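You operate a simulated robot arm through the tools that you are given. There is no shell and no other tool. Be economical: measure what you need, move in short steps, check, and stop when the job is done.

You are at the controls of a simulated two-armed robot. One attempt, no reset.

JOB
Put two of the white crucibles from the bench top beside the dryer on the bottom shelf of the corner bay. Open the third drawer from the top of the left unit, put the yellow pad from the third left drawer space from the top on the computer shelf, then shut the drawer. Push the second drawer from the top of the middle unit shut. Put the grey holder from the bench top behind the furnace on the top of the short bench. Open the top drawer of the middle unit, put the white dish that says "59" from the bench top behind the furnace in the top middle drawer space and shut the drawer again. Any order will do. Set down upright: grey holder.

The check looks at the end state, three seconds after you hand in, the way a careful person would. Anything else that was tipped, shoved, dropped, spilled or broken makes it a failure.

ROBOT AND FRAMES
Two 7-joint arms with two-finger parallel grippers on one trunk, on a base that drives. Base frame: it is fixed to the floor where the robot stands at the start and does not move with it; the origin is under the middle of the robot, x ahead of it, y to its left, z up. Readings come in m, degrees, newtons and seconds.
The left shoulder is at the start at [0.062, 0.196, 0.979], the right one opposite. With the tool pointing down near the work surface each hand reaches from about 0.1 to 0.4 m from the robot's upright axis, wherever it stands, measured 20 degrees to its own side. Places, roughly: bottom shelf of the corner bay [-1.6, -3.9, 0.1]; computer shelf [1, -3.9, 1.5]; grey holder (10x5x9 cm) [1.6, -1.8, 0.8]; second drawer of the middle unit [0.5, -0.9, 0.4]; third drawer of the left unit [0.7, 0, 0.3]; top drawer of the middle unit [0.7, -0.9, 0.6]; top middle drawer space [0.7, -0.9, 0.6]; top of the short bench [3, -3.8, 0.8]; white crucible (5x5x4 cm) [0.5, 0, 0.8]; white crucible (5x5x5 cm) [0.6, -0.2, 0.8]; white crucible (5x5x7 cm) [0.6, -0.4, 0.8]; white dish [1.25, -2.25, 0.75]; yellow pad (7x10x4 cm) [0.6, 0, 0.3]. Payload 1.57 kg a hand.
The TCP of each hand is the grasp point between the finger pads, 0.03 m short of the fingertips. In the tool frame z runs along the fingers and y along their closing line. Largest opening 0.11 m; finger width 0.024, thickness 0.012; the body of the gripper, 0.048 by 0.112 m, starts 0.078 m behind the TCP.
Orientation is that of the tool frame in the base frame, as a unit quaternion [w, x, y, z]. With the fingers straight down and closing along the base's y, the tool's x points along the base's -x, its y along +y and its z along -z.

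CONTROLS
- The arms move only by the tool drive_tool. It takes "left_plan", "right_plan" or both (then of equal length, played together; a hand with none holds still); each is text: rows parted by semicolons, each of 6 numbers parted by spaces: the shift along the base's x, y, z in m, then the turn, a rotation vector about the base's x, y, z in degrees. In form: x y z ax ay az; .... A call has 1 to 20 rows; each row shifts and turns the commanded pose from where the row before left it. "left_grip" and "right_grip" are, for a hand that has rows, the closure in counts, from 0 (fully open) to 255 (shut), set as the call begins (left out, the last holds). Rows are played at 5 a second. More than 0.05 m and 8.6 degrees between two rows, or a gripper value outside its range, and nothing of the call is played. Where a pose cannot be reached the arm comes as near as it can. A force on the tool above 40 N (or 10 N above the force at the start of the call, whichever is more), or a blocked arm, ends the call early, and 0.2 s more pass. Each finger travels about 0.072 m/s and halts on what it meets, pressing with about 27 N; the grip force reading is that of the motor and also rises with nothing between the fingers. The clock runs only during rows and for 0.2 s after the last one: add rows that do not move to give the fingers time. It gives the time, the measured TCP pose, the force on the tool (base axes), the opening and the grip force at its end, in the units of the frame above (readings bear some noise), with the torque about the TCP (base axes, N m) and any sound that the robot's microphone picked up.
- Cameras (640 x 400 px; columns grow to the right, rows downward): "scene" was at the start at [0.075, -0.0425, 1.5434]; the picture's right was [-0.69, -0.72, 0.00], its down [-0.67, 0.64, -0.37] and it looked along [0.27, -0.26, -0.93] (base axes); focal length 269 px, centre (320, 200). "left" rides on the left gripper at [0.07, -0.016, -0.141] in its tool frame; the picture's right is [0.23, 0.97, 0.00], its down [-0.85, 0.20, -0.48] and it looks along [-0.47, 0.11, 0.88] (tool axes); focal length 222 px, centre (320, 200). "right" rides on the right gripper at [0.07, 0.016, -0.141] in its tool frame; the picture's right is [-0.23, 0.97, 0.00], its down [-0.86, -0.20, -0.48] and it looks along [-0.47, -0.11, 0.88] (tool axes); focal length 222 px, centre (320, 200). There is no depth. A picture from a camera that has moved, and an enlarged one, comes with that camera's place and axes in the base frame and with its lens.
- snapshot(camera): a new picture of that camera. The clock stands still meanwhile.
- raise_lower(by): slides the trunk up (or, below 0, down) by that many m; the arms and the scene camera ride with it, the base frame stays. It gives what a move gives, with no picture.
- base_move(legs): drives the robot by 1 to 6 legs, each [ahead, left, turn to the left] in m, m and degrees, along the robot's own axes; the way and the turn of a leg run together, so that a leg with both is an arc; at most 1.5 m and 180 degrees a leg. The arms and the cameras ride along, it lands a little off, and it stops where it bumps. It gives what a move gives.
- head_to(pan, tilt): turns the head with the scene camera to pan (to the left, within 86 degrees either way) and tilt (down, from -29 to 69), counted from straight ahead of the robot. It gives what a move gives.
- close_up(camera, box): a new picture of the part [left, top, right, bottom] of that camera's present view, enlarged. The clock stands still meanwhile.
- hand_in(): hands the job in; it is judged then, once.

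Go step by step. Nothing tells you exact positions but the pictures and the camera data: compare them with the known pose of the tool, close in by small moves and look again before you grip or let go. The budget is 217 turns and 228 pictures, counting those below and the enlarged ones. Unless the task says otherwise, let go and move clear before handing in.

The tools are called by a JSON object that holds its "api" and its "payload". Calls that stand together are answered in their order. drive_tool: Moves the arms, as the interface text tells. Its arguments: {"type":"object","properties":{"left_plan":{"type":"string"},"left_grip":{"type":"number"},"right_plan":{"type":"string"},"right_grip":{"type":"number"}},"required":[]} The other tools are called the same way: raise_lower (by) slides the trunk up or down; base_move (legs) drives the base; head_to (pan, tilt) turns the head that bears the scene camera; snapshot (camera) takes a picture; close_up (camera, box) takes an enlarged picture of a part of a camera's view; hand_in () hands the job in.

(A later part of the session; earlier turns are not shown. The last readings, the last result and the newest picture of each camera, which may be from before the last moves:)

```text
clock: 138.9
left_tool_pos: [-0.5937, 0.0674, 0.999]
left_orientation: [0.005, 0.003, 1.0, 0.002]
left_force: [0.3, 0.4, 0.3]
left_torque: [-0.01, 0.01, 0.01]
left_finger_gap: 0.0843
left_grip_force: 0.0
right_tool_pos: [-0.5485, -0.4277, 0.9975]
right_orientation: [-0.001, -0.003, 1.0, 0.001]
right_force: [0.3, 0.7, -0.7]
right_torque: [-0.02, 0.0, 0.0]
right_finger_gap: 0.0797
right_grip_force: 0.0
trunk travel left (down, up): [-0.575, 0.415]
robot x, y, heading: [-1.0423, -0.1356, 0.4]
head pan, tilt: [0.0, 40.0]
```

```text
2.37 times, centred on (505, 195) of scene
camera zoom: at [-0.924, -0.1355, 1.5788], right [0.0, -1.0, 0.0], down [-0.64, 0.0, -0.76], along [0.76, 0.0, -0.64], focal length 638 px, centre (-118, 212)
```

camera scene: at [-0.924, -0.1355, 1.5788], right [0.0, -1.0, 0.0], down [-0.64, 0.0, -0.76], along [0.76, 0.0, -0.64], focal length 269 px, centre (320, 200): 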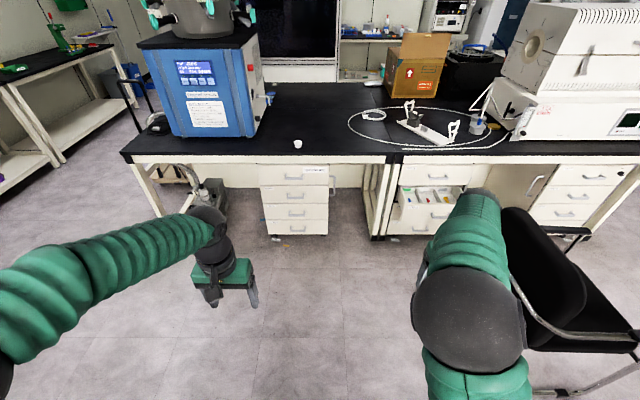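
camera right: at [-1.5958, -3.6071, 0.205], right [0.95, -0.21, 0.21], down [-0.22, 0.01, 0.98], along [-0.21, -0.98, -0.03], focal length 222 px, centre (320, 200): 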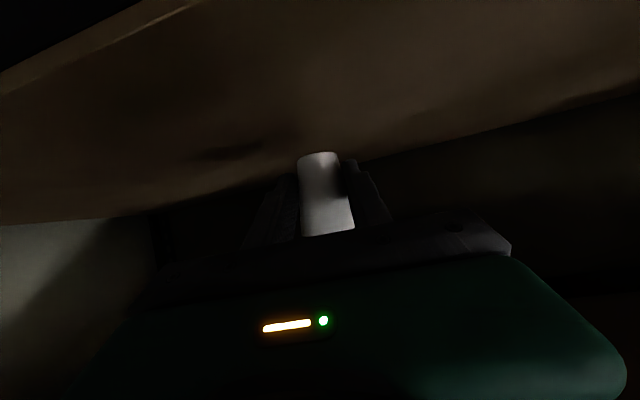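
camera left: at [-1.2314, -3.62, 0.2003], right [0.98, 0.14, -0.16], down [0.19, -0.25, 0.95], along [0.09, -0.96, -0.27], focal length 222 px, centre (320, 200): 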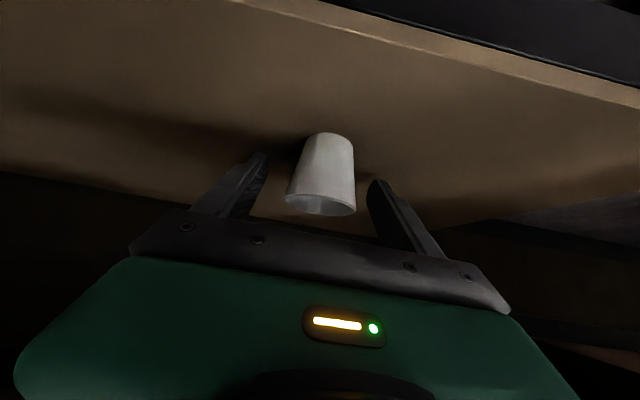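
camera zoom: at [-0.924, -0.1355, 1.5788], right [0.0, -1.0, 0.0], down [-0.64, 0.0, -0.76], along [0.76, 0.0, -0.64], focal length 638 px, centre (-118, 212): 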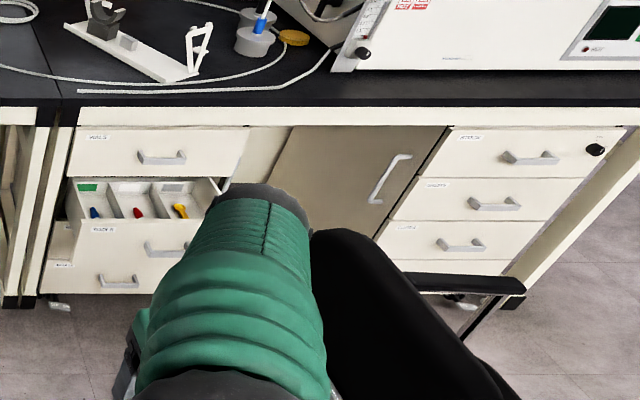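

Drawers from the top read DRYER KIT, CLIPS, PADS, BOXES; PADS (third) has its handle bar at about (0.42, 0.024, 0.313). I drive closer with the right hand in line with it and lower the trunk.

{"api": "base_move", "payload": {"legs": [[0.75, 0.335, 0]]}}

{"api": "raise_lower", "payload": {"by": -0.4}}

{"api": "snapshot", "payload": {"camera": "scene"}}

```text
clock: 143.3
left_tool_pos: [0.1518, 0.4099, 0.9998]
left_orientation: [0.006, 0.002, 1.0, 0.0]
left_force: [0.4, -0.3, -0.6]
left_torque: [0.01, 0.0, -0.03]
left_finger_gap: 0.084
left_grip_force: 0.2
right_tool_pos: [0.2014, -0.0856, 0.998]
right_orientation: [0.001, -0.005, 1.0, 0.001]
right_force: [0.0, 0.3, 0.8]
right_torque: [0.03, -0.03, -0.01]
right_finger_gap: 0.0797
right_grip_force: 0.1
trunk travel left (down, up): [-0.575, 0.415]
robot x, y, heading: [-0.2942, 0.2134, 0.1]
head pan, tilt: [0.0, 40.0]
```

```text
clock: 147.1
left_tool_pos: [0.1494, 0.4109, 0.5993]
left_orientation: [0.007, 0.002, 1.0, 0.0]
left_force: [-0.4, -0.6, -0.7]
left_torque: [0.03, -0.02, -0.01]
left_finger_gap: 0.0843
left_grip_force: 0.1
right_tool_pos: [0.2006, -0.0857, 0.599]
right_orientation: [0.0, -0.005, 1.0, 0.001]
right_force: [0.7, -0.1, 0.8]
right_torque: [0.0, -0.01, -0.03]
right_finger_gap: 0.0798
right_grip_force: 0.0
trunk travel left (down, up): [-0.175, 0.815]
robot x, y, heading: [-0.2943, 0.2064, 0.5]
head pan, tilt: [0.0, 40.0]
```

```text
133 pictures are left
camera scene: at [-0.176, 0.207, 1.1788], right [0.01, -1.0, 0.0], down [-0.64, 0.0, -0.76], along [0.76, 0.0, -0.64], focal length 269 px, centre (320, 200)
```

scene: 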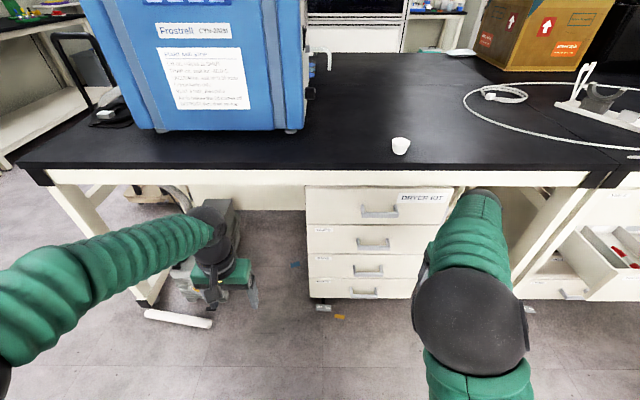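

Now I re-orient the right hand: yaw 90° so the fingers close vertically once it is pitched forward.

{"api": "drive_tool", "payload": {"right_plan": "0 0 0 0 0 8.2;0 0 0 0 0 8.2;0 0 0 0 0 8.2;0 0 0 0 0 8.2;0 0 0 0 0 8.2;0 0 0 0 0 8.2;0 0 0 0 0 8.2;0 0 0 0 0 8.2;0 0 0 0 0 8.2;0 0 0 0 0 8.2;0 0 0 0 0 8;0 0 -0.02 0 -8.2 0;0 0 -0.02 0 -8.2 0;0 0 -0.02 0 -8.2 0;0 0 -0.02 0 -8.2 0;0 0 -0.02 0 -8.2 0;0 0 -0.02 0 -8.2 0;0 0 -0.02 0 -8.2 0;0 0 -0.02 0 -8.2 0;0 0 0 0 0 0", "right_grip": 0}}

{"api": "snapshot", "payload": {"camera": "right"}}

{"api": "snapshot", "payload": {"camera": "scene"}}

```text
clock: 151.3
left_tool_pos: [0.1505, 0.4105, 0.6001]
left_orientation: [0.007, 0.003, 1.0, 0.001]
left_force: [-0.1, -0.6, 0.0]
left_torque: [0.01, 0.0, -0.05]
left_finger_gap: 0.0842
left_grip_force: 0.1
right_tool_pos: [0.2005, -0.0862, 0.4392]
right_orientation: [-0.381, 0.598, -0.591, 0.384]
right_force: [-1.4, 0.4, -0.4]
right_torque: [0.0, -0.01, 0.0]
right_finger_gap: 0.1099
right_grip_force: 0.0
trunk travel left (down, up): [-0.175, 0.815]
robot x, y, heading: [-0.2962, 0.2076, 0.1]
head pan, tilt: [0.0, 40.0]
```

```text
132 pictures are left
camera right: at [0.0647, -0.1542, 0.4836], right [-0.41, 0.22, -0.89], down [-0.36, 0.86, 0.37], along [0.84, 0.47, -0.27], focal length 222 px, centre (320, 200)
```

right: 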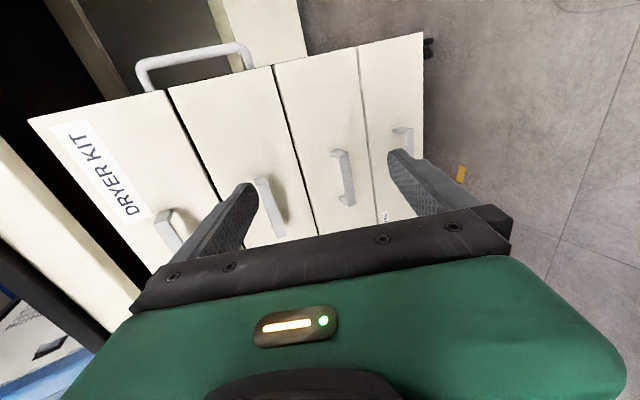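

```text
131 pictures are left
camera scene: at [-0.1763, 0.2064, 1.1788], right [0.01, -1.0, 0.0], down [-0.64, 0.0, -0.76], along [0.76, 0.01, -0.64], focal length 269 px, centre (320, 200)
```

scene: 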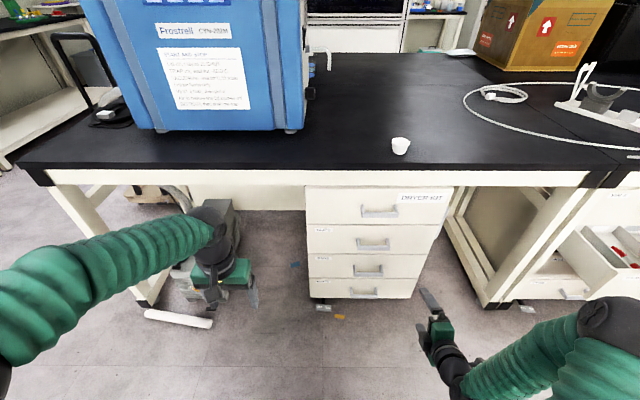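

The hand came around well. The third handle reads (0.42, 0.021, 0.309) from this camera too. I align height and side and move partway forward.

{"api": "drive_tool", "payload": {"right_plan": "0 0.022 -0.025 0 -8.2 0;0 0.022 -0.025 0 -8.2 0;0 0.022 -0.025 0 0 0;0 0.022 -0.025 0 0 0;0 0.02 -0.027 0 0 0;0.04 0 0 0 0 0;0.04 0 0 0 0 0;0.02 0 0 0 0 0;0 0 0 0 0 0"}}

{"api": "snapshot", "payload": {"camera": "right"}}

```text
clock: 153.3
left_tool_pos: [0.1508, 0.411, 0.5997]
left_orientation: [0.007, 0.001, 1.0, 0.001]
left_force: [0.0, 0.5, 0.2]
left_torque: [0.0, -0.01, -0.02]
left_finger_gap: 0.0842
left_grip_force: 0.1
right_tool_pos: [0.302, 0.0244, 0.3116]
right_orientation: [-0.46, 0.537, -0.532, 0.466]
right_force: [-0.8, -0.1, -0.7]
right_torque: [-0.03, 0.0, 0.04]
right_finger_gap: 0.1098
right_grip_force: 0.1
trunk travel left (down, up): [-0.175, 0.815]
robot x, y, heading: [-0.2932, 0.2087, 0.3]
head pan, tilt: [0.0, 40.0]
```

```text
130 pictures are left
camera right: at [0.1591, -0.0455, 0.3178], right [-0.14, 0.22, -0.97], down [-0.45, 0.86, 0.26], along [0.88, 0.47, -0.02], focal length 222 px, centre (320, 200)
```

right: 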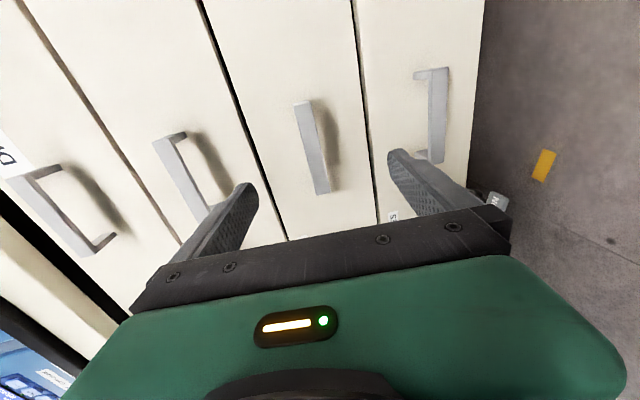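

Aligned. I advance until the bar is between the pads, then close.

{"api": "drive_tool", "payload": {"right_plan": "0.04 0 -0.003 0 0 0;0.03 0 -0.002 0 0 0;0.02 0 0 0 0 0;0.012 0 0 0 0 0;0 0 0 0 0 0"}}

{"api": "snapshot", "payload": {"camera": "right"}}

```text
clock: 154.5
left_tool_pos: [0.1486, 0.4123, 0.5998]
left_orientation: [0.007, 0.002, 1.0, 0.001]
left_force: [0.7, -0.2, -0.2]
left_torque: [-0.03, -0.03, 0.02]
left_finger_gap: 0.0841
left_grip_force: 0.2
right_tool_pos: [0.402, 0.0227, 0.3075]
right_orientation: [-0.461, 0.538, -0.531, 0.464]
right_force: [0.8, -0.3, 0.0]
right_torque: [0.0, -0.01, 0.01]
right_finger_gap: 0.1098
right_grip_force: 0.2
trunk travel left (down, up): [-0.175, 0.815]
robot x, y, heading: [-0.2923, 0.2055, 0.5]
head pan, tilt: [0.0, 40.0]
```

```text
129 pictures are left
camera right: at [0.26, -0.0464, 0.3126], right [-0.14, 0.22, -0.97], down [-0.45, 0.86, 0.26], along [0.88, 0.47, -0.02], focal length 222 px, centre (320, 200)
```

right: 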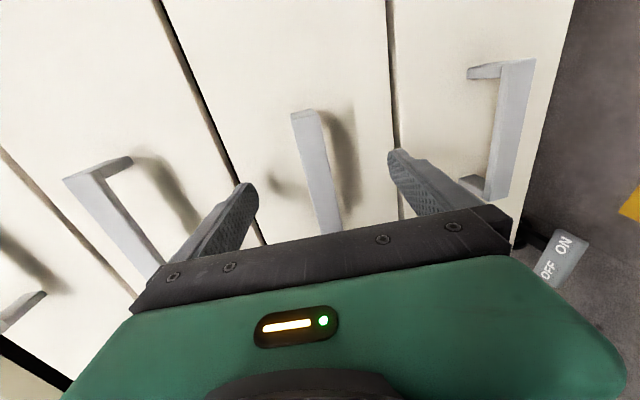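

{"api": "drive_tool", "payload": {"right_plan": "0.008 0 0 0 0 0;0 0 0 0 0 0"}}

{"api": "drive_tool", "payload": {"right_plan": "0 0 0 0 0 0;0 0 0 0 0 0;0 0 0 0 0 0;0 0 0 0 0 0;0 0 0 0 0 0;0 0 0 0 0 0;0 0 0 0 0 0", "right_grip": 255}}

{"api": "snapshot", "payload": {"camera": "right"}}

```text
clock: 155.1
left_tool_pos: [0.15, 0.4119, 0.6007]
left_orientation: [0.008, 0.002, 1.0, 0.001]
left_force: [-0.1, -0.2, -0.3]
left_torque: [0.01, 0.01, 0.01]
left_finger_gap: 0.0843
left_grip_force: 0.1
right_tool_pos: [0.4106, 0.0228, 0.3075]
right_orientation: [-0.461, 0.537, -0.532, 0.466]
right_force: [0.3, 0.8, 0.5]
right_torque: [0.01, 0.01, 0.0]
right_finger_gap: 0.1101
right_grip_force: 0.0
trunk travel left (down, up): [-0.175, 0.815]
robot x, y, heading: [-0.2982, 0.2082, 0.6]
head pan, tilt: [0.0, 40.0]
```

```text
clock: 156.7
left_tool_pos: [0.1503, 0.4117, 0.601]
left_orientation: [0.007, 0.001, 1.0, 0.001]
left_force: [0.5, -0.7, 1.3]
left_torque: [-0.02, 0.05, 0.02]
left_finger_gap: 0.0844
left_grip_force: 0.1
right_tool_pos: [0.4093, 0.0235, 0.3063]
right_orientation: [-0.46, 0.538, -0.532, 0.465]
right_force: [-4.3, 2.1, -4.6]
right_torque: [0.89, -0.1, -0.29]
right_finger_gap: 0.021
right_grip_force: 34.5
trunk travel left (down, up): [-0.175, 0.815]
robot x, y, heading: [-0.2944, 0.2028, 0.6]
head pan, tilt: [0.0, 40.0]
```

```text
128 pictures are left
camera right: at [0.2672, -0.0462, 0.3116], right [-0.14, 0.22, -0.97], down [-0.45, 0.86, 0.26], along [0.88, 0.47, -0.02], focal length 222 px, centre (320, 200)
```

right: 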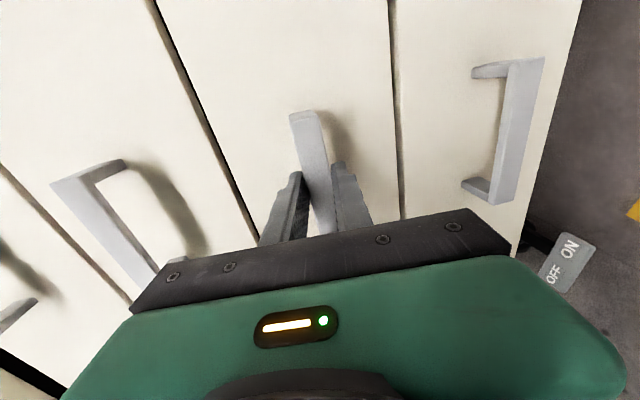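

Handle gripped. I pull by backing the base 10 cm first.

{"api": "base_move", "payload": {"legs": [[-0.1, 0, 0]]}}

{"api": "snapshot", "payload": {"camera": "scene"}}

```text
clock: 157.9
left_tool_pos: [0.0503, 0.4101, 0.6001]
left_orientation: [0.006, 0.002, 1.0, 0.001]
left_force: [0.9, 0.2, 0.9]
left_torque: [-0.03, 0.01, -0.04]
left_finger_gap: 0.0843
left_grip_force: 0.1
right_tool_pos: [0.3114, 0.0232, 0.306]
right_orientation: [-0.461, 0.538, -0.531, 0.464]
right_force: [-0.3, 6.1, -8.3]
right_torque: [0.89, -0.08, 0.01]
right_finger_gap: 0.0208
right_grip_force: 34.5
trunk travel left (down, up): [-0.175, 0.815]
robot x, y, heading: [-0.3951, 0.2075, 0.4]
head pan, tilt: [0.0, 40.0]
```

```text
127 pictures are left
camera scene: at [-0.274, 0.2065, 1.1785], right [0.01, -1.0, 0.0], down [-0.65, 0.0, -0.76], along [0.76, 0.0, -0.65], focal length 269 px, centre (320, 200)
```

scene: 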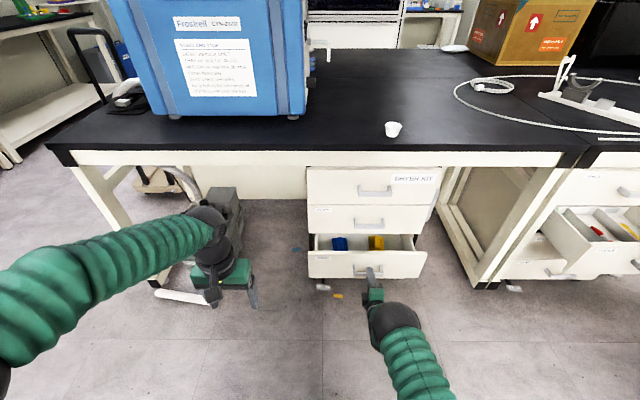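

The drawer opens cleanly, showing a blue and a yellow pad. I pull another 18 cm.

{"api": "base_move", "payload": {"legs": [[-0.18, 0, 0]]}}

{"api": "snapshot", "payload": {"camera": "scene"}}

```text
clock: 159.4
left_tool_pos: [-0.1285, 0.4094, 0.5999]
left_orientation: [0.007, 0.002, 1.0, 0.001]
left_force: [0.1, -0.4, 0.0]
left_torque: [0.02, 0.0, 0.02]
left_finger_gap: 0.0844
left_grip_force: 0.0
right_tool_pos: [0.1291, 0.0236, 0.3057]
right_orientation: [-0.461, 0.538, -0.531, 0.464]
right_force: [-0.4, 14.0, -14.9]
right_torque: [0.86, -0.02, 0.19]
right_finger_gap: 0.0206
right_grip_force: 34.5
trunk travel left (down, up): [-0.175, 0.815]
robot x, y, heading: [-0.5749, 0.209, 0.5]
head pan, tilt: [0.0, 40.0]
```

```text
126 pictures are left
camera scene: at [-0.4521, 0.206, 1.1783], right [0.01, -1.0, 0.0], down [-0.65, 0.0, -0.76], along [0.76, 0.0, -0.65], focal length 269 px, centre (320, 200)
```

scene: 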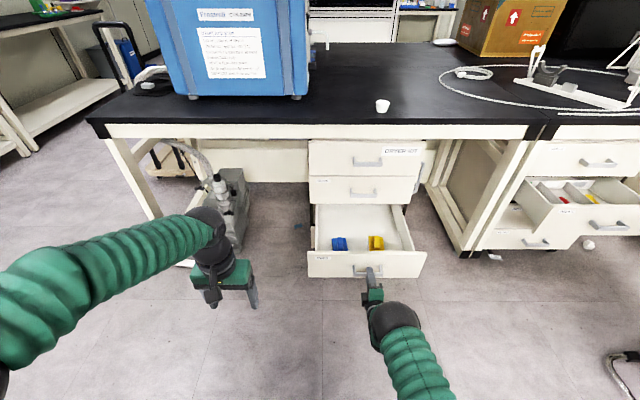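

Opened by 0.28 m. I release the handle and back the hand off.

{"api": "drive_tool", "payload": {"right_plan": "0 0 0 0 0 0;0 0 0 0 0 0;0 0 0 0 0 0;0 0 0 0 0 0;0 0 0 0 0 0;0 0 0 0 0 0", "right_grip": 0}}

{"api": "drive_tool", "payload": {"right_plan": "-0.03 0 0 0 0 0;-0.04 0 0 0 0 0;-0.04 0 0.02 0 0 0;0 0 0 0 0 0"}}

{"api": "close_up", "payload": {"camera": "scene", "box": [290, 130, 450, 290]}}

```text
clock: 160.8
left_tool_pos: [-0.1306, 0.4091, 0.6029]
left_orientation: [0.009, 0.002, 1.0, -0.001]
left_force: [0.0, -0.5, 0.5]
left_torque: [-0.04, -0.01, -0.02]
left_finger_gap: 0.084
left_grip_force: 0.1
right_tool_pos: [0.1287, 0.0228, 0.3099]
right_orientation: [-0.462, 0.537, -0.53, 0.466]
right_force: [0.6, -0.7, 0.3]
right_torque: [-0.01, 0.07, -0.02]
right_finger_gap: 0.11
right_grip_force: 0.1
trunk travel left (down, up): [-0.175, 0.815]
robot x, y, heading: [-0.5739, 0.2047, 0.3]
head pan, tilt: [0.0, 40.0]
```

```text
clock: 161.8
left_tool_pos: [-0.1306, 0.4082, 0.6022]
left_orientation: [0.009, 0.002, 1.0, 0.0]
left_force: [-0.3, -0.9, 0.7]
left_torque: [-0.02, -0.01, 0.02]
left_finger_gap: 0.0841
left_grip_force: 0.0
right_tool_pos: [0.0176, 0.0231, 0.3309]
right_orientation: [-0.462, 0.538, -0.53, 0.465]
right_force: [-0.2, -0.2, 0.0]
right_torque: [0.01, 0.0, -0.04]
right_finger_gap: 0.1101
right_grip_force: 0.0
trunk travel left (down, up): [-0.175, 0.815]
robot x, y, heading: [-0.5715, 0.2053, 0.3]
head pan, tilt: [0.0, 40.0]
```

```text
2.50 times, centred on (370, 210) of scene
camera zoom: at [-0.4553, 0.2058, 1.1788], right [0.01, -1.0, 0.0], down [-0.64, 0.0, -0.76], along [0.76, 0.0, -0.64], focal length 673 px, centre (195, 175)
```

zoom: 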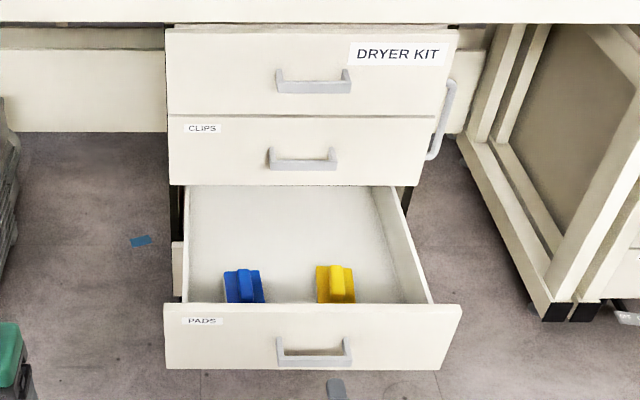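

The yellow pad lies at about (0.315,−0.045), with a ridge on top. I bring the right hand back to tool-down, above the drawer.

{"api": "drive_tool", "payload": {"right_plan": "0 0 0.03 0 8.2 0;0 0 0.03 0 8.2 0;0 0 0.03 0 8.2 0;0 0 0.03 0 8.2 0;0 0 0.03 0 8.2 0;0 0 0.03 0 8.2 0;0 0 0.03 0 8.2 0;0 0 0.03 0 8.2 0;0 0 0.03 0 8.2 0;0 0 0 0 8.2 0;0 0 0 0 0 -8.2;0 0 0 0 0 -8.2;0 0 0 0 0 -8.2;0 0 0 0 0 -8.2;0 0 0 0 0 -8.2;0 0 0 0 0 -8.2;0 0 0 0 0 -8.2;0 0 0 0 0 -8.2;0 0 0 0 0 -8.2;0 0 0 0 0 -8.2"}}

{"api": "drive_tool", "payload": {"right_plan": "0.03 -0.01 0 0 0 -8.2;0.04 -0.02 0 0 0 0;0.04 -0.02 0 0 0 0;0 -0.01 0 0 0 0;0 0 0 0 0 0"}}

{"api": "snapshot", "payload": {"camera": "right"}}

{"api": "snapshot", "payload": {"camera": "scene"}}

```text
clock: 166.0
left_tool_pos: [-0.1313, 0.4089, 0.6024]
left_orientation: [0.009, 0.002, 1.0, 0.001]
left_force: [-1.0, -0.7, -0.7]
left_torque: [-0.01, 0.01, -0.02]
left_finger_gap: 0.0842
left_grip_force: 0.0
right_tool_pos: [0.0191, 0.0238, 0.5991]
right_orientation: [0.001, -0.073, 0.997, 0.0]
right_force: [0.5, 0.8, 0.3]
right_torque: [-0.03, -0.04, 0.0]
right_finger_gap: 0.1098
right_grip_force: 0.0
trunk travel left (down, up): [-0.175, 0.815]
robot x, y, heading: [-0.573, 0.2078, 0.4]
head pan, tilt: [0.0, 40.0]
```

```text
clock: 167.2
left_tool_pos: [-0.1316, 0.4099, 0.6018]
left_orientation: [0.008, 0.002, 1.0, 0.001]
left_force: [0.2, 0.6, -0.3]
left_torque: [-0.04, 0.01, 0.03]
left_finger_gap: 0.084
left_grip_force: 0.1
right_tool_pos: [0.0912, -0.0322, 0.5948]
right_orientation: [0.002, -0.004, 1.0, 0.0]
right_force: [-0.6, 0.3, 0.2]
right_torque: [-0.02, 0.0, 0.01]
right_finger_gap: 0.1099
right_grip_force: 0.1
right hand out of reach, approached as far as the arm can: row 3
trunk travel left (down, up): [-0.175, 0.815]
robot x, y, heading: [-0.5725, 0.206, -0.1]
head pan, tilt: [0.0, 40.0]
```

```text
124 pictures are left
camera right: at [0.0209, -0.0164, 0.7364], right [0.22, 0.98, 0.0], down [0.85, -0.19, 0.48], along [0.47, -0.11, -0.88], focal length 222 px, centre (320, 200)
```

right: 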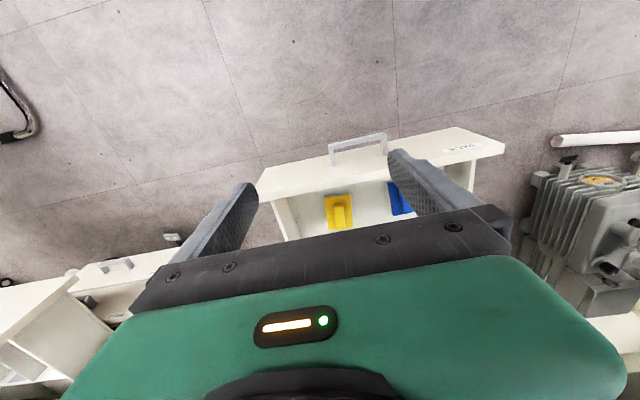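

```text
123 pictures are left
camera scene: at [-0.4548, 0.2053, 1.1787], right [0.01, -1.0, 0.0], down [-0.64, 0.0, -0.76], along [0.76, 0.0, -0.64], focal length 269 px, centre (320, 200)
```

scene: 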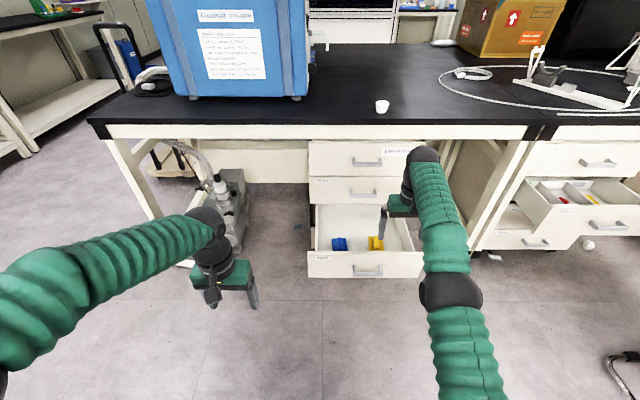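

The hand needs the base closer. I pull the hand back 8 cm first, then drive ahead 0.3 m so it ends above the pad.

{"api": "drive_tool", "payload": {"right_plan": "-0.04 0 0 0 0 0;-0.04 0 0 0 0 0;0 0 0 0 0 0"}}

{"api": "base_move", "payload": {"legs": [[0.28, 0, 0]]}}

{"api": "snapshot", "payload": {"camera": "right"}}

{"api": "snapshot", "payload": {"camera": "scene"}}

```text
clock: 168.0
left_tool_pos: [-0.1308, 0.4084, 0.6012]
left_orientation: [0.009, 0.001, 1.0, 0.001]
left_force: [-0.2, 0.4, -0.4]
left_torque: [-0.02, 0.06, 0.0]
left_finger_gap: 0.0842
left_grip_force: 0.1
right_tool_pos: [0.0114, -0.0335, 0.5945]
right_orientation: [0.002, -0.004, 1.0, 0.0]
right_force: [0.7, 0.4, 0.4]
right_torque: [-0.02, 0.04, -0.03]
right_finger_gap: 0.1099
right_grip_force: 0.0
trunk travel left (down, up): [-0.175, 0.815]
robot x, y, heading: [-0.5754, 0.2022, 0.2]
head pan, tilt: [0.0, 40.0]
```

```text
clock: 169.9
left_tool_pos: [0.1519, 0.4089, 0.6014]
left_orientation: [0.009, 0.003, 1.0, 0.001]
left_force: [0.0, 0.2, 0.6]
left_torque: [-0.01, 0.01, 0.01]
left_finger_gap: 0.0842
left_grip_force: 0.0
right_tool_pos: [0.2935, -0.0329, 0.5945]
right_orientation: [0.0, -0.002, 1.0, 0.0]
right_force: [0.3, 0.3, -0.6]
right_torque: [0.0, -0.01, -0.01]
right_finger_gap: 0.1099
right_grip_force: 0.1
trunk travel left (down, up): [-0.175, 0.815]
robot x, y, heading: [-0.2915, 0.2079, 0.4]
head pan, tilt: [0.0, 40.0]
```

```text
122 pictures are left
camera right: at [0.2225, -0.0162, 0.7355], right [0.22, 0.97, 0.0], down [0.85, -0.2, 0.48], along [0.47, -0.11, -0.88], focal length 222 px, centre (320, 200)
```

right: 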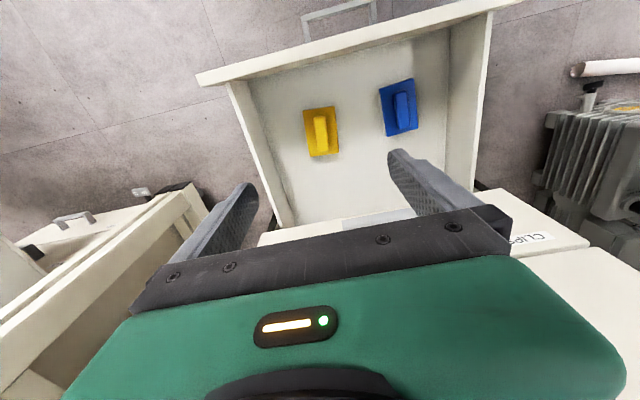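

```text
121 pictures are left
camera scene: at [-0.1725, 0.2064, 1.1786], right [0.0, -1.0, 0.0], down [-0.65, 0.0, -0.76], along [0.76, 0.0, -0.65], focal length 269 px, centre (320, 200)
```

scene: 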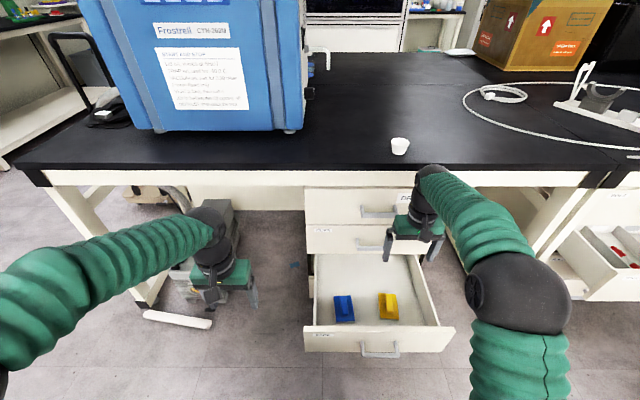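

The pad's ridge runs along x, centred at about (0.317,−0.034). I descend into the drawer partway over it.

{"api": "drive_tool", "payload": {"right_plan": "0.01 0 -0.04 0 0 0;0.008 0 -0.04 0 0 0;0.005 0 -0.04 0 0 0;0 0 -0.04 0 0 0;0 0 -0.03 0 0 0;0 0 0 0 0 0"}}

{"api": "snapshot", "payload": {"camera": "right"}}

{"api": "snapshot", "payload": {"camera": "scene"}}

```text
clock: 171.3
left_tool_pos: [0.1504, 0.4087, 0.6028]
left_orientation: [0.01, 0.003, 1.0, 0.001]
left_force: [0.3, 0.5, 0.1]
left_torque: [0.02, 0.0, -0.05]
left_finger_gap: 0.0842
left_grip_force: 0.1
right_tool_pos: [0.3161, -0.0317, 0.4046]
right_orientation: [0.003, -0.003, 1.0, 0.0]
right_force: [-0.3, 1.3, 0.6]
right_torque: [-0.01, -0.01, -0.02]
right_finger_gap: 0.11
right_grip_force: 0.1
trunk travel left (down, up): [-0.175, 0.815]
robot x, y, heading: [-0.2889, 0.2044, 0.3]
head pan, tilt: [0.0, 40.0]
```

```text
120 pictures are left
camera right: at [0.2454, -0.0158, 0.5465], right [0.22, 0.97, 0.0], down [0.85, -0.2, 0.48], along [0.47, -0.11, -0.88], focal length 222 px, centre (320, 200)
```

right: 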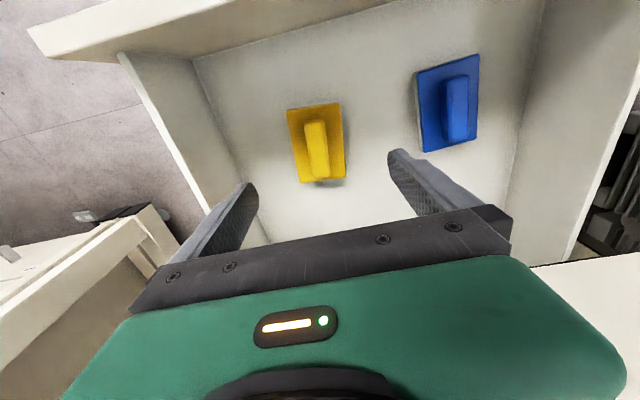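

```text
119 pictures are left
camera scene: at [-0.1731, 0.2063, 1.1787], right [0.0, -1.0, 0.0], down [-0.64, 0.0, -0.76], along [0.76, 0.0, -0.64], focal length 269 px, centre (320, 200)
```

scene: 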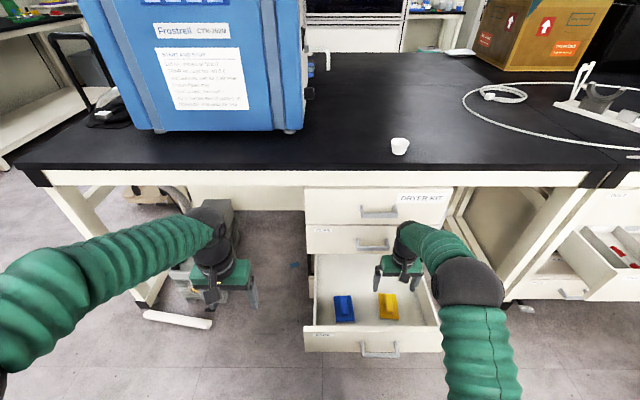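

{"api": "drive_tool", "payload": {"right_plan": "0 -0.002 -0.04 0 0 0;0.001 -0.002 -0.04 0 0 0;0 0 -0.015 0 0 0;0 0 0 0 0 0"}}

{"api": "snapshot", "payload": {"camera": "right"}}

```text
clock: 172.3
left_tool_pos: [0.1508, 0.4091, 0.6027]
left_orientation: [0.009, 0.003, 1.0, 0.001]
left_force: [0.0, 0.6, 0.3]
left_torque: [0.0, 0.04, 0.01]
left_finger_gap: 0.0842
left_grip_force: 0.1
right_tool_pos: [0.3164, -0.0372, 0.3093]
right_orientation: [0.003, -0.003, 1.0, 0.0]
right_force: [0.2, 0.4, 0.6]
right_torque: [-0.02, 0.0, 0.0]
right_finger_gap: 0.11
right_grip_force: 0.0
trunk travel left (down, up): [-0.175, 0.815]
robot x, y, heading: [-0.2915, 0.203, 0.4]
head pan, tilt: [0.0, 40.0]
```

```text
118 pictures are left
camera right: at [0.2446, -0.02, 0.4506], right [0.22, 0.97, 0.0], down [0.85, -0.2, 0.48], along [0.47, -0.11, -0.88], focal length 222 px, centre (320, 200)
```

right: 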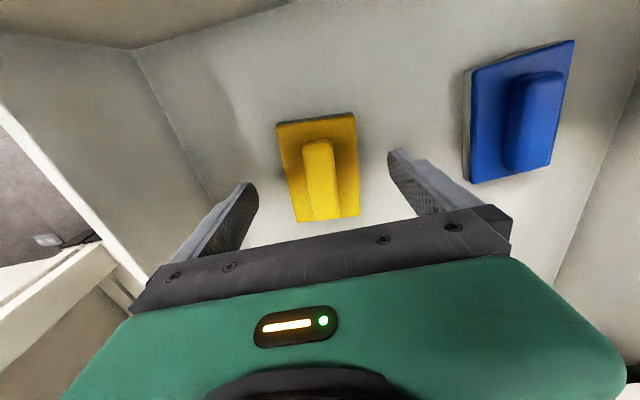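

{"api": "drive_tool", "payload": {"right_plan": "0 0 -0.01 0 0 0;0 0 -0.01 0 0 0;0 0 -0.005 0 0 0;0 0 0 0 0 0"}}

{"api": "drive_tool", "payload": {"right_plan": "0 0 -0.003 0 0 0;0 0 -0.003 0 0 0;0 0 0 0 0 0"}}

{"api": "snapshot", "payload": {"camera": "right"}}

```text
clock: 173.3
left_tool_pos: [0.1502, 0.4087, 0.6027]
left_orientation: [0.009, 0.003, 1.0, 0.001]
left_force: [0.5, -0.3, -0.1]
left_torque: [0.02, -0.01, -0.02]
left_finger_gap: 0.0843
left_grip_force: 0.1
right_tool_pos: [0.3149, -0.0364, 0.2838]
right_orientation: [0.003, -0.003, 1.0, -0.001]
right_force: [0.9, 0.2, 0.1]
right_torque: [-0.02, -0.02, -0.02]
right_finger_gap: 0.1099
right_grip_force: 0.1
trunk travel left (down, up): [-0.175, 0.815]
robot x, y, heading: [-0.2972, 0.2071, 0.3]
head pan, tilt: [0.0, 40.0]
```

```text
clock: 174.1
left_tool_pos: [0.1495, 0.4099, 0.603]
left_orientation: [0.009, 0.004, 1.0, 0.001]
left_force: [0.0, 0.0, -0.1]
left_torque: [0.0, 0.0, 0.02]
left_finger_gap: 0.0843
left_grip_force: 0.2
right_tool_pos: [0.3156, -0.0369, 0.2797]
right_orientation: [0.002, -0.002, 1.0, -0.001]
right_force: [-0.6, 0.7, 6.2]
right_torque: [0.35, 0.15, 0.14]
right_finger_gap: 0.1101
right_grip_force: 0.0
trunk travel left (down, up): [-0.175, 0.815]
robot x, y, heading: [-0.2911, 0.2049, 0.4]
head pan, tilt: [0.0, 40.0]
```

```text
117 pictures are left
camera right: at [0.2447, -0.0202, 0.4215], right [0.22, 0.97, 0.0], down [0.85, -0.2, 0.48], along [0.47, -0.11, -0.88], focal length 222 px, centre (320, 200)
```

right: 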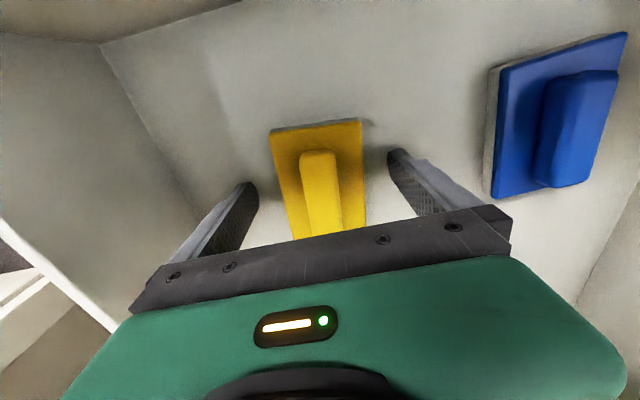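

The fingertips touched the drawer floor (z≈0.25). I rise 1.8 cm and close on the pad's ridge.

{"api": "drive_tool", "payload": {"right_plan": "0 0 0.01 0 0 0;0.001 0 0.008 0 0 0;0 0 0 0 0 0"}}

{"api": "drive_tool", "payload": {"right_plan": "0 0 0 0 0 0;0 0 0 0 0 0;0 0 0 0 0 0;0 0 0 0 0 0;0 0 0 0 0 0;0 0 0 0 0 0;0 0 0 0 0 0", "right_grip": 255}}

{"api": "snapshot", "payload": {"camera": "right"}}

```text
clock: 174.9
left_tool_pos: [0.1499, 0.4093, 0.6024]
left_orientation: [0.01, 0.003, 1.0, 0.0]
left_force: [0.8, -0.2, 0.2]
left_torque: [0.0, -0.01, 0.0]
left_finger_gap: 0.084
left_grip_force: 0.0
right_tool_pos: [0.3165, -0.0373, 0.2974]
right_orientation: [0.001, -0.002, 1.0, 0.0]
right_force: [-0.1, -0.3, -0.5]
right_torque: [0.0, -0.04, 0.03]
right_finger_gap: 0.1101
right_grip_force: 0.1
trunk travel left (down, up): [-0.175, 0.815]
robot x, y, heading: [-0.2886, 0.2078, 0.1]
head pan, tilt: [0.0, 40.0]
```

```text
clock: 176.5
left_tool_pos: [0.1498, 0.4102, 0.6019]
left_orientation: [0.009, 0.002, 1.0, 0.001]
left_force: [-0.6, -0.6, 0.2]
left_torque: [0.02, 0.01, 0.0]
left_finger_gap: 0.0842
left_grip_force: 0.1
right_tool_pos: [0.3163, -0.0374, 0.298]
right_orientation: [0.003, -0.002, 1.0, 0.0]
right_force: [-1.5, 0.5, 1.0]
right_torque: [0.06, -0.02, 0.0]
right_finger_gap: 0.0644
right_grip_force: 27.4
trunk travel left (down, up): [-0.175, 0.815]
robot x, y, heading: [-0.2934, 0.2061, 0.0]
head pan, tilt: [0.0, 40.0]
```

```text
116 pictures are left
camera right: at [0.2458, -0.0201, 0.4386], right [0.22, 0.97, 0.0], down [0.85, -0.2, 0.48], along [0.47, -0.11, -0.88], focal length 222 px, centre (320, 200)
```

right: 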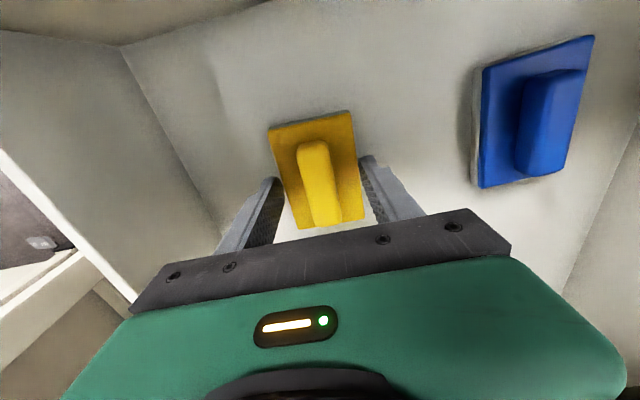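

It gripped the body's top edge (gap 0.064). For a fuller hold I reopen, go 1.3 cm lower, and close again.

{"api": "drive_tool", "payload": {"right_plan": "0 0 0 0 0 0;0 0 0 0 0 0;0 0 0 0 0 0;0 0 -0.006 0 0 0;0.0 0 -0.007 0 0 0;0 0 0 0 0 0", "right_grip": 40}}

{"api": "drive_tool", "payload": {"right_plan": "0 0 0 0 0 0;0 0 0 0 0 0;0 0 0 0 0 0;0 0 0 0 0 0;0 0 0 0 0 0;0 0 0 0 0 0", "right_grip": 255}}

{"api": "drive_tool", "payload": {"right_plan": "0 0 0.02 0 0 0;0 0 0.03 0 0 0;0 0 0.04 0 0 0;0 0 0.05 0 0 0;0 0 0.05 0 0 0;0 0 0.05 0 0 0;0 0 0.04 0 0 0;0 0 0 0 0 0"}}

{"api": "snapshot", "payload": {"camera": "right"}}

```text
clock: 177.9
left_tool_pos: [0.1506, 0.4091, 0.6034]
left_orientation: [0.009, 0.002, 1.0, 0.001]
left_force: [-0.4, 0.0, 0.3]
left_torque: [-0.02, -0.05, -0.04]
left_finger_gap: 0.0841
left_grip_force: 0.0
right_tool_pos: [0.3166, -0.0371, 0.2834]
right_orientation: [0.002, -0.002, 1.0, 0.001]
right_force: [0.0, -0.5, 0.3]
right_torque: [0.01, -0.04, -0.01]
right_finger_gap: 0.0926
right_grip_force: 0.0
trunk travel left (down, up): [-0.175, 0.815]
robot x, y, heading: [-0.29, 0.2075, 0.3]
head pan, tilt: [0.0, 40.0]
```

```text
clock: 179.3
left_tool_pos: [0.1498, 0.4098, 0.6021]
left_orientation: [0.01, 0.002, 1.0, 0.0]
left_force: [-0.5, 0.2, -0.6]
left_torque: [-0.04, 0.0, -0.03]
left_finger_gap: 0.0842
left_grip_force: 0.1
right_tool_pos: [0.3163, -0.0373, 0.2843]
right_orientation: [0.003, -0.002, 1.0, 0.0]
right_force: [0.3, 0.4, 0.5]
right_torque: [0.03, 0.0, -0.04]
right_finger_gap: 0.0649
right_grip_force: 27.1
trunk travel left (down, up): [-0.175, 0.815]
robot x, y, heading: [-0.2929, 0.2073, 0.2]
head pan, tilt: [0.0, 40.0]
```

```text
clock: 181.1
left_tool_pos: [0.1506, 0.4092, 0.6022]
left_orientation: [0.009, 0.003, 1.0, 0.002]
left_force: [0.1, -0.1, 0.2]
left_torque: [-0.05, -0.02, 0.02]
left_finger_gap: 0.0843
left_grip_force: 0.0
right_tool_pos: [0.3165, -0.0357, 0.565]
right_orientation: [0.001, -0.002, 1.0, 0.0]
right_force: [0.4, 0.0, -1.0]
right_torque: [0.01, 0.01, 0.02]
right_finger_gap: 0.0652
right_grip_force: 26.9
trunk travel left (down, up): [-0.175, 0.815]
robot x, y, heading: [-0.2918, 0.2074, 0.4]
head pan, tilt: [0.0, 40.0]
```

```text
115 pictures are left
camera right: at [0.246, -0.0192, 0.7057], right [0.22, 0.97, 0.0], down [0.85, -0.2, 0.48], along [0.47, -0.11, -0.88], focal length 222 px, centre (320, 200)
```

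right: 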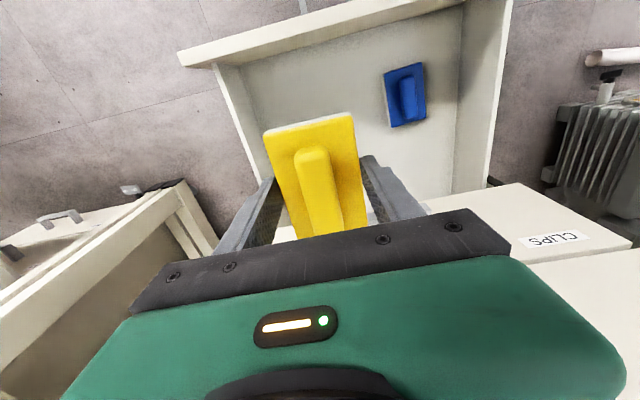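

The pad is held. Now I prepare the left hand to push the drawer shut: shift the base, close the left fingers and pitch them forward.

{"api": "base_move", "payload": {"legs": [[-0.08, -0.13, 0]]}}

{"api": "drive_tool", "payload": {"left_plan": "0 -0.02 -0.02 0 -7.5 0;0 -0.02 -0.02 0 -7.5 0;0 -0.02 -0.03 0 -7.5 0;0 -0.02 -0.03 0 -7.5 0;0 -0.02 -0.03 0 -7.5 0;0 -0.02 -0.03 0 -7.5 0;0 -0.02 -0.03 0 -7.5 0;0 -0.01 -0.03 0 -7.5 0;0 0 -0.03 0 0 0;0 0 0 0 0 0", "left_grip": 255}}

{"api": "snapshot", "payload": {"camera": "scene"}}

```text
clock: 182.5
left_tool_pos: [0.072, 0.2809, 0.6029]
left_orientation: [0.01, 0.003, 1.0, -0.001]
left_force: [-0.6, -0.6, 0.4]
left_torque: [-0.03, -0.04, 0.0]
left_finger_gap: 0.0843
left_grip_force: 0.1
right_tool_pos: [0.2381, -0.1621, 0.5649]
right_orientation: [0.003, -0.003, 1.0, 0.0]
right_force: [0.0, 1.0, 0.2]
right_torque: [-0.02, 0.01, 0.0]
right_finger_gap: 0.0651
right_grip_force: 27.2
trunk travel left (down, up): [-0.175, 0.815]
robot x, y, heading: [-0.3727, 0.078, 0.4]
head pan, tilt: [0.0, 40.0]
```

```text
clock: 184.7
left_tool_pos: [0.0663, 0.1681, 0.3656]
left_orientation: [0.462, -0.006, 0.886, 0.043]
left_force: [-0.2, -0.7, 0.7]
left_torque: [0.03, 0.0, 0.03]
left_finger_gap: 0.0
left_grip_force: 21.7
left hand out of reach, approached as far as the arm can: row 4, 5
right_tool_pos: [0.2372, -0.1642, 0.565]
right_orientation: [0.004, -0.003, 1.0, 0.0]
right_force: [0.6, 0.2, -0.5]
right_torque: [-0.03, -0.03, -0.01]
right_finger_gap: 0.0651
right_grip_force: 26.6
trunk travel left (down, up): [-0.175, 0.815]
robot x, y, heading: [-0.371, 0.079, 0.0]
head pan, tilt: [0.0, 40.0]
```

```text
114 pictures are left
camera scene: at [-0.2518, 0.0771, 1.1787], right [0.0, -1.0, 0.0], down [-0.64, 0.0, -0.76], along [0.76, 0.0, -0.64], focal length 269 px, centre (320, 200)
```

scene: 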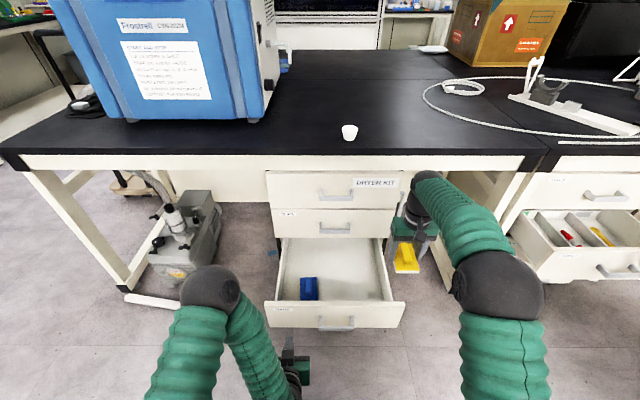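

The left hand is set before the drawer face. I push it forward with the arm.

{"api": "drive_tool", "payload": {"left_plan": "0.03 0 -0.005 0 0 0;0.03 0 -0.005 0 0 0;0.03 0 -0.005 0 0 0;0.03 0 -0.005 0 0 0;0.03 0 0 0 0 0;0.03 0 0 0 0 0;0.03 0 0 0 0 0;0.03 0 0 0 0 0;0 0 0 0 0 0"}}

{"api": "snapshot", "payload": {"camera": "scene"}}

```text
clock: 186.7
left_tool_pos: [0.3055, 0.1699, 0.3453]
left_orientation: [0.461, -0.005, 0.886, 0.044]
left_force: [-0.3, 0.5, -1.0]
left_torque: [0.0, 0.01, 0.04]
left_finger_gap: 0.0
left_grip_force: 20.7
right_tool_pos: [0.2388, -0.1647, 0.5642]
right_orientation: [0.004, -0.003, 1.0, 0.001]
right_force: [-0.6, -0.2, 0.1]
right_torque: [0.01, -0.01, 0.0]
right_finger_gap: 0.0651
right_grip_force: 27.4
trunk travel left (down, up): [-0.175, 0.815]
robot x, y, heading: [-0.3707, 0.0776, 0.2]
head pan, tilt: [0.0, 40.0]
```

```text
113 pictures are left
camera scene: at [-0.2513, 0.0773, 1.1787], right [0.0, -1.0, 0.0], down [-0.65, 0.0, -0.76], along [0.76, 0.0, -0.65], focal length 269 px, centre (320, 200)
```

scene: 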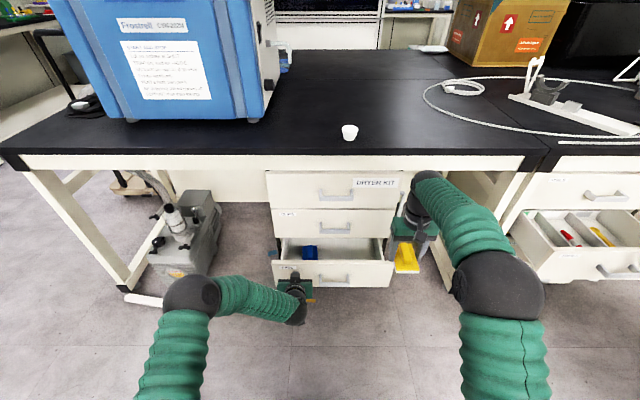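

The drawer is closing. I push on to the end.

{"api": "drive_tool", "payload": {"left_plan": "0.03 0 0 0 0 0;0.03 0 0 0 0 0;0.03 0 0 0 0 0;0.02 0 0 0 0 0;0.01 0 0 0 0 0;0.005 0 0 0 0 0;0.005 0 0 0 0 0;0.005 0 0 0 0 0;0 0 0 0 0 0"}}

{"api": "snapshot", "payload": {"camera": "scene"}}

```text
clock: 188.2
left_tool_pos: [0.428, 0.1673, 0.3443]
left_orientation: [0.459, -0.005, 0.887, 0.043]
left_force: [-15.3, 0.9, 8.7]
left_torque: [-0.08, -0.14, 0.01]
left_finger_gap: 0.0001
left_grip_force: 21.3
right_tool_pos: [0.2356, -0.1642, 0.5668]
right_orientation: [0.004, -0.002, 1.0, -0.001]
right_force: [0.7, 0.0, -0.5]
right_torque: [0.03, 0.0, 0.02]
right_finger_gap: 0.065
right_grip_force: 27.4
trunk travel left (down, up): [-0.175, 0.815]
robot x, y, heading: [-0.3694, 0.079, 0.3]
head pan, tilt: [0.0, 40.0]
stopped in row 7 (left hand): the force on the tool passed its limit at 48 N (the readings are from after the stop); the commanded pose is now the measured one
```

```text
112 pictures are left
camera scene: at [-0.2533, 0.0772, 1.1789], right [0.0, -1.0, 0.0], down [-0.64, 0.0, -0.76], along [0.76, 0.0, -0.64], focal length 269 px, centre (320, 200)
```

scene: 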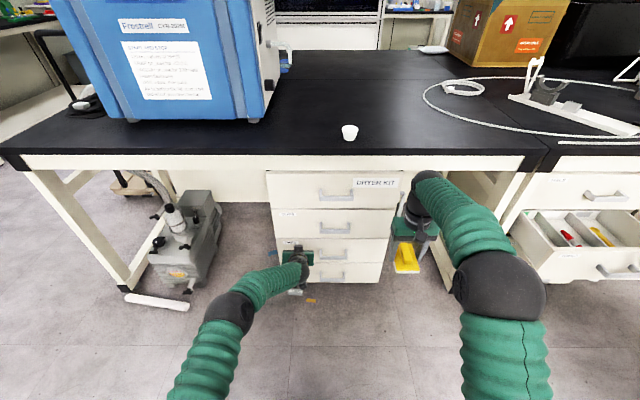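

The third drawer is shut. I retract the left hand and look at the middle unit and chair before shifting over.

{"api": "drive_tool", "payload": {"left_plan": "-0.04 0 0 0 0 0;-0.05 0 0 0 0 0;-0.05 0 0 0 0 0;-0.05 0 0 0 0 0;0 0 0 0 0 0"}}

{"api": "head_to", "payload": {"pan": -50, "tilt": 40}}

{"api": "snapshot", "payload": {"camera": "scene"}}

```text
clock: 189.4
left_tool_pos: [0.2379, 0.1707, 0.3446]
left_orientation: [0.46, -0.006, 0.887, 0.044]
left_force: [1.0, 0.2, 0.4]
left_torque: [0.0, -0.01, -0.02]
left_finger_gap: 0.0
left_grip_force: 20.9
right_tool_pos: [0.2357, -0.1633, 0.5671]
right_orientation: [0.004, -0.002, 1.0, 0.0]
right_force: [-0.9, 0.3, -0.6]
right_torque: [0.02, 0.02, -0.01]
right_finger_gap: 0.0652
right_grip_force: 27.2
trunk travel left (down, up): [-0.175, 0.815]
robot x, y, heading: [-0.3705, 0.0822, 0.2]
head pan, tilt: [0.0, 40.0]
```

```text
clock: 190.6
left_tool_pos: [0.2384, 0.1685, 0.342]
left_orientation: [0.459, -0.005, 0.887, 0.043]
left_force: [0.4, 0.1, 0.2]
left_torque: [0.03, 0.01, 0.0]
left_finger_gap: 0.0
left_grip_force: 21.5
right_tool_pos: [0.2355, -0.1639, 0.5665]
right_orientation: [0.005, -0.003, 1.0, 0.0]
right_force: [-0.1, -0.5, -1.2]
right_torque: [0.0, -0.03, -0.01]
right_finger_gap: 0.0651
right_grip_force: 26.7
trunk travel left (down, up): [-0.175, 0.815]
robot x, y, heading: [-0.3736, 0.0781, -0.0]
head pan, tilt: [-50.0, 40.0]
```

```text
111 pictures are left
camera scene: at [-0.2819, 0.0122, 1.1787], right [-0.76, -0.65, 0.0], down [-0.42, 0.49, -0.76], along [0.49, -0.58, -0.64], focal length 269 px, centre (320, 200)
```

scene: 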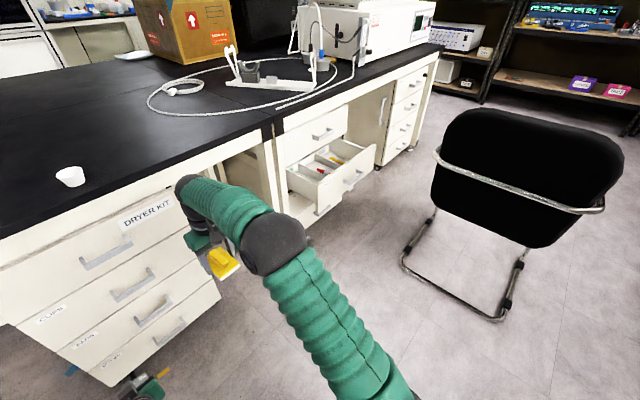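

The middle drawer's face is at x≈0.285 (y −0.66…−1.07); I'll shut it with the free right hand later when I open the top drawer there. Now the pad goes to the computer shelf: back off, turn, drive down the lane.

{"api": "base_move", "payload": {"legs": [[-0.68, 0, 0], [0, 0, -90], [1.5, 0, 0], [1.4, 0, 0]]}}

{"api": "raise_lower", "payload": {"by": 0.4}}

{"api": "head_to", "payload": {"pan": 50, "tilt": 15}}

{"api": "snapshot", "payload": {"camera": "scene"}}

```text
clock: 211.7
left_tool_pos: [-0.9338, -3.4204, 0.3431]
left_orientation: [0.355, 0.625, 0.63, -0.294]
left_force: [0.3, 0.0, 0.2]
left_torque: [0.02, 0.0, 0.0]
left_finger_gap: 0.0
left_grip_force: 21.4
right_tool_pos: [-1.2671, -3.4188, 0.5669]
right_orientation: [0.003, 0.705, 0.709, -0.003]
right_force: [0.7, 0.2, -0.2]
right_torque: [0.01, -0.01, -0.02]
right_finger_gap: 0.065
right_grip_force: 27.3
trunk travel left (down, up): [-0.175, 0.815]
robot x, y, heading: [-1.0248, -2.8118, -90.0]
head pan, tilt: [-50.0, 40.0]
```

```text
clock: 215.5
left_tool_pos: [-0.9344, -3.4204, 0.7439]
left_orientation: [0.356, 0.624, 0.63, -0.294]
left_force: [-0.3, -0.7, -0.2]
left_torque: [0.01, -0.02, -0.02]
left_finger_gap: 0.0
left_grip_force: 21.6
right_tool_pos: [-1.2666, -3.418, 0.9667]
right_orientation: [0.003, 0.706, 0.709, -0.003]
right_force: [-0.1, -0.5, -0.2]
right_torque: [0.02, 0.0, -0.02]
right_finger_gap: 0.0652
right_grip_force: 27.0
trunk travel left (down, up): [-0.575, 0.415]
robot x, y, heading: [-1.0218, -2.8097, -89.7]
head pan, tilt: [-50.0, 40.0]
```

```text
clock: 217.2
left_tool_pos: [-0.9333, -3.4205, 0.7438]
left_orientation: [0.355, 0.625, 0.629, -0.295]
left_force: [0.0, 0.1, 0.4]
left_torque: [0.01, 0.01, 0.03]
left_finger_gap: 0.0
left_grip_force: 21.1
right_tool_pos: [-1.2681, -3.4203, 0.9674]
right_orientation: [0.005, 0.705, 0.709, -0.004]
right_force: [-0.3, -0.2, -1.4]
right_torque: [-0.02, 0.02, -0.01]
right_finger_gap: 0.0651
right_grip_force: 26.6
trunk travel left (down, up): [-0.575, 0.415]
robot x, y, heading: [-1.0209, -2.8124, -89.7]
head pan, tilt: [50.0, 15.0]
```

```text
110 pictures are left
camera scene: at [-0.951, -2.9077, 1.6183], right [-0.64, -0.77, 0.0], down [-0.2, 0.17, -0.97], along [0.74, -0.62, -0.26], focal length 269 px, centre (320, 200)
```

scene: 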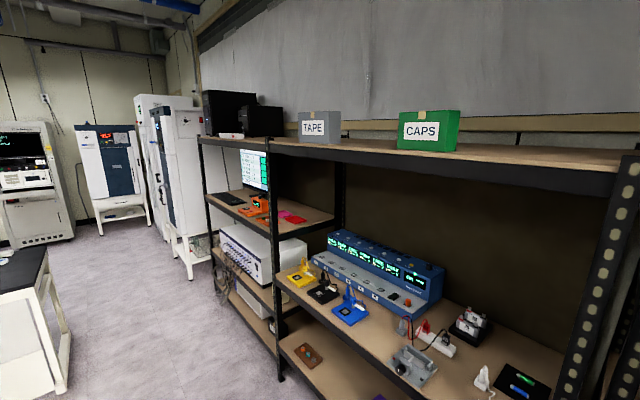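

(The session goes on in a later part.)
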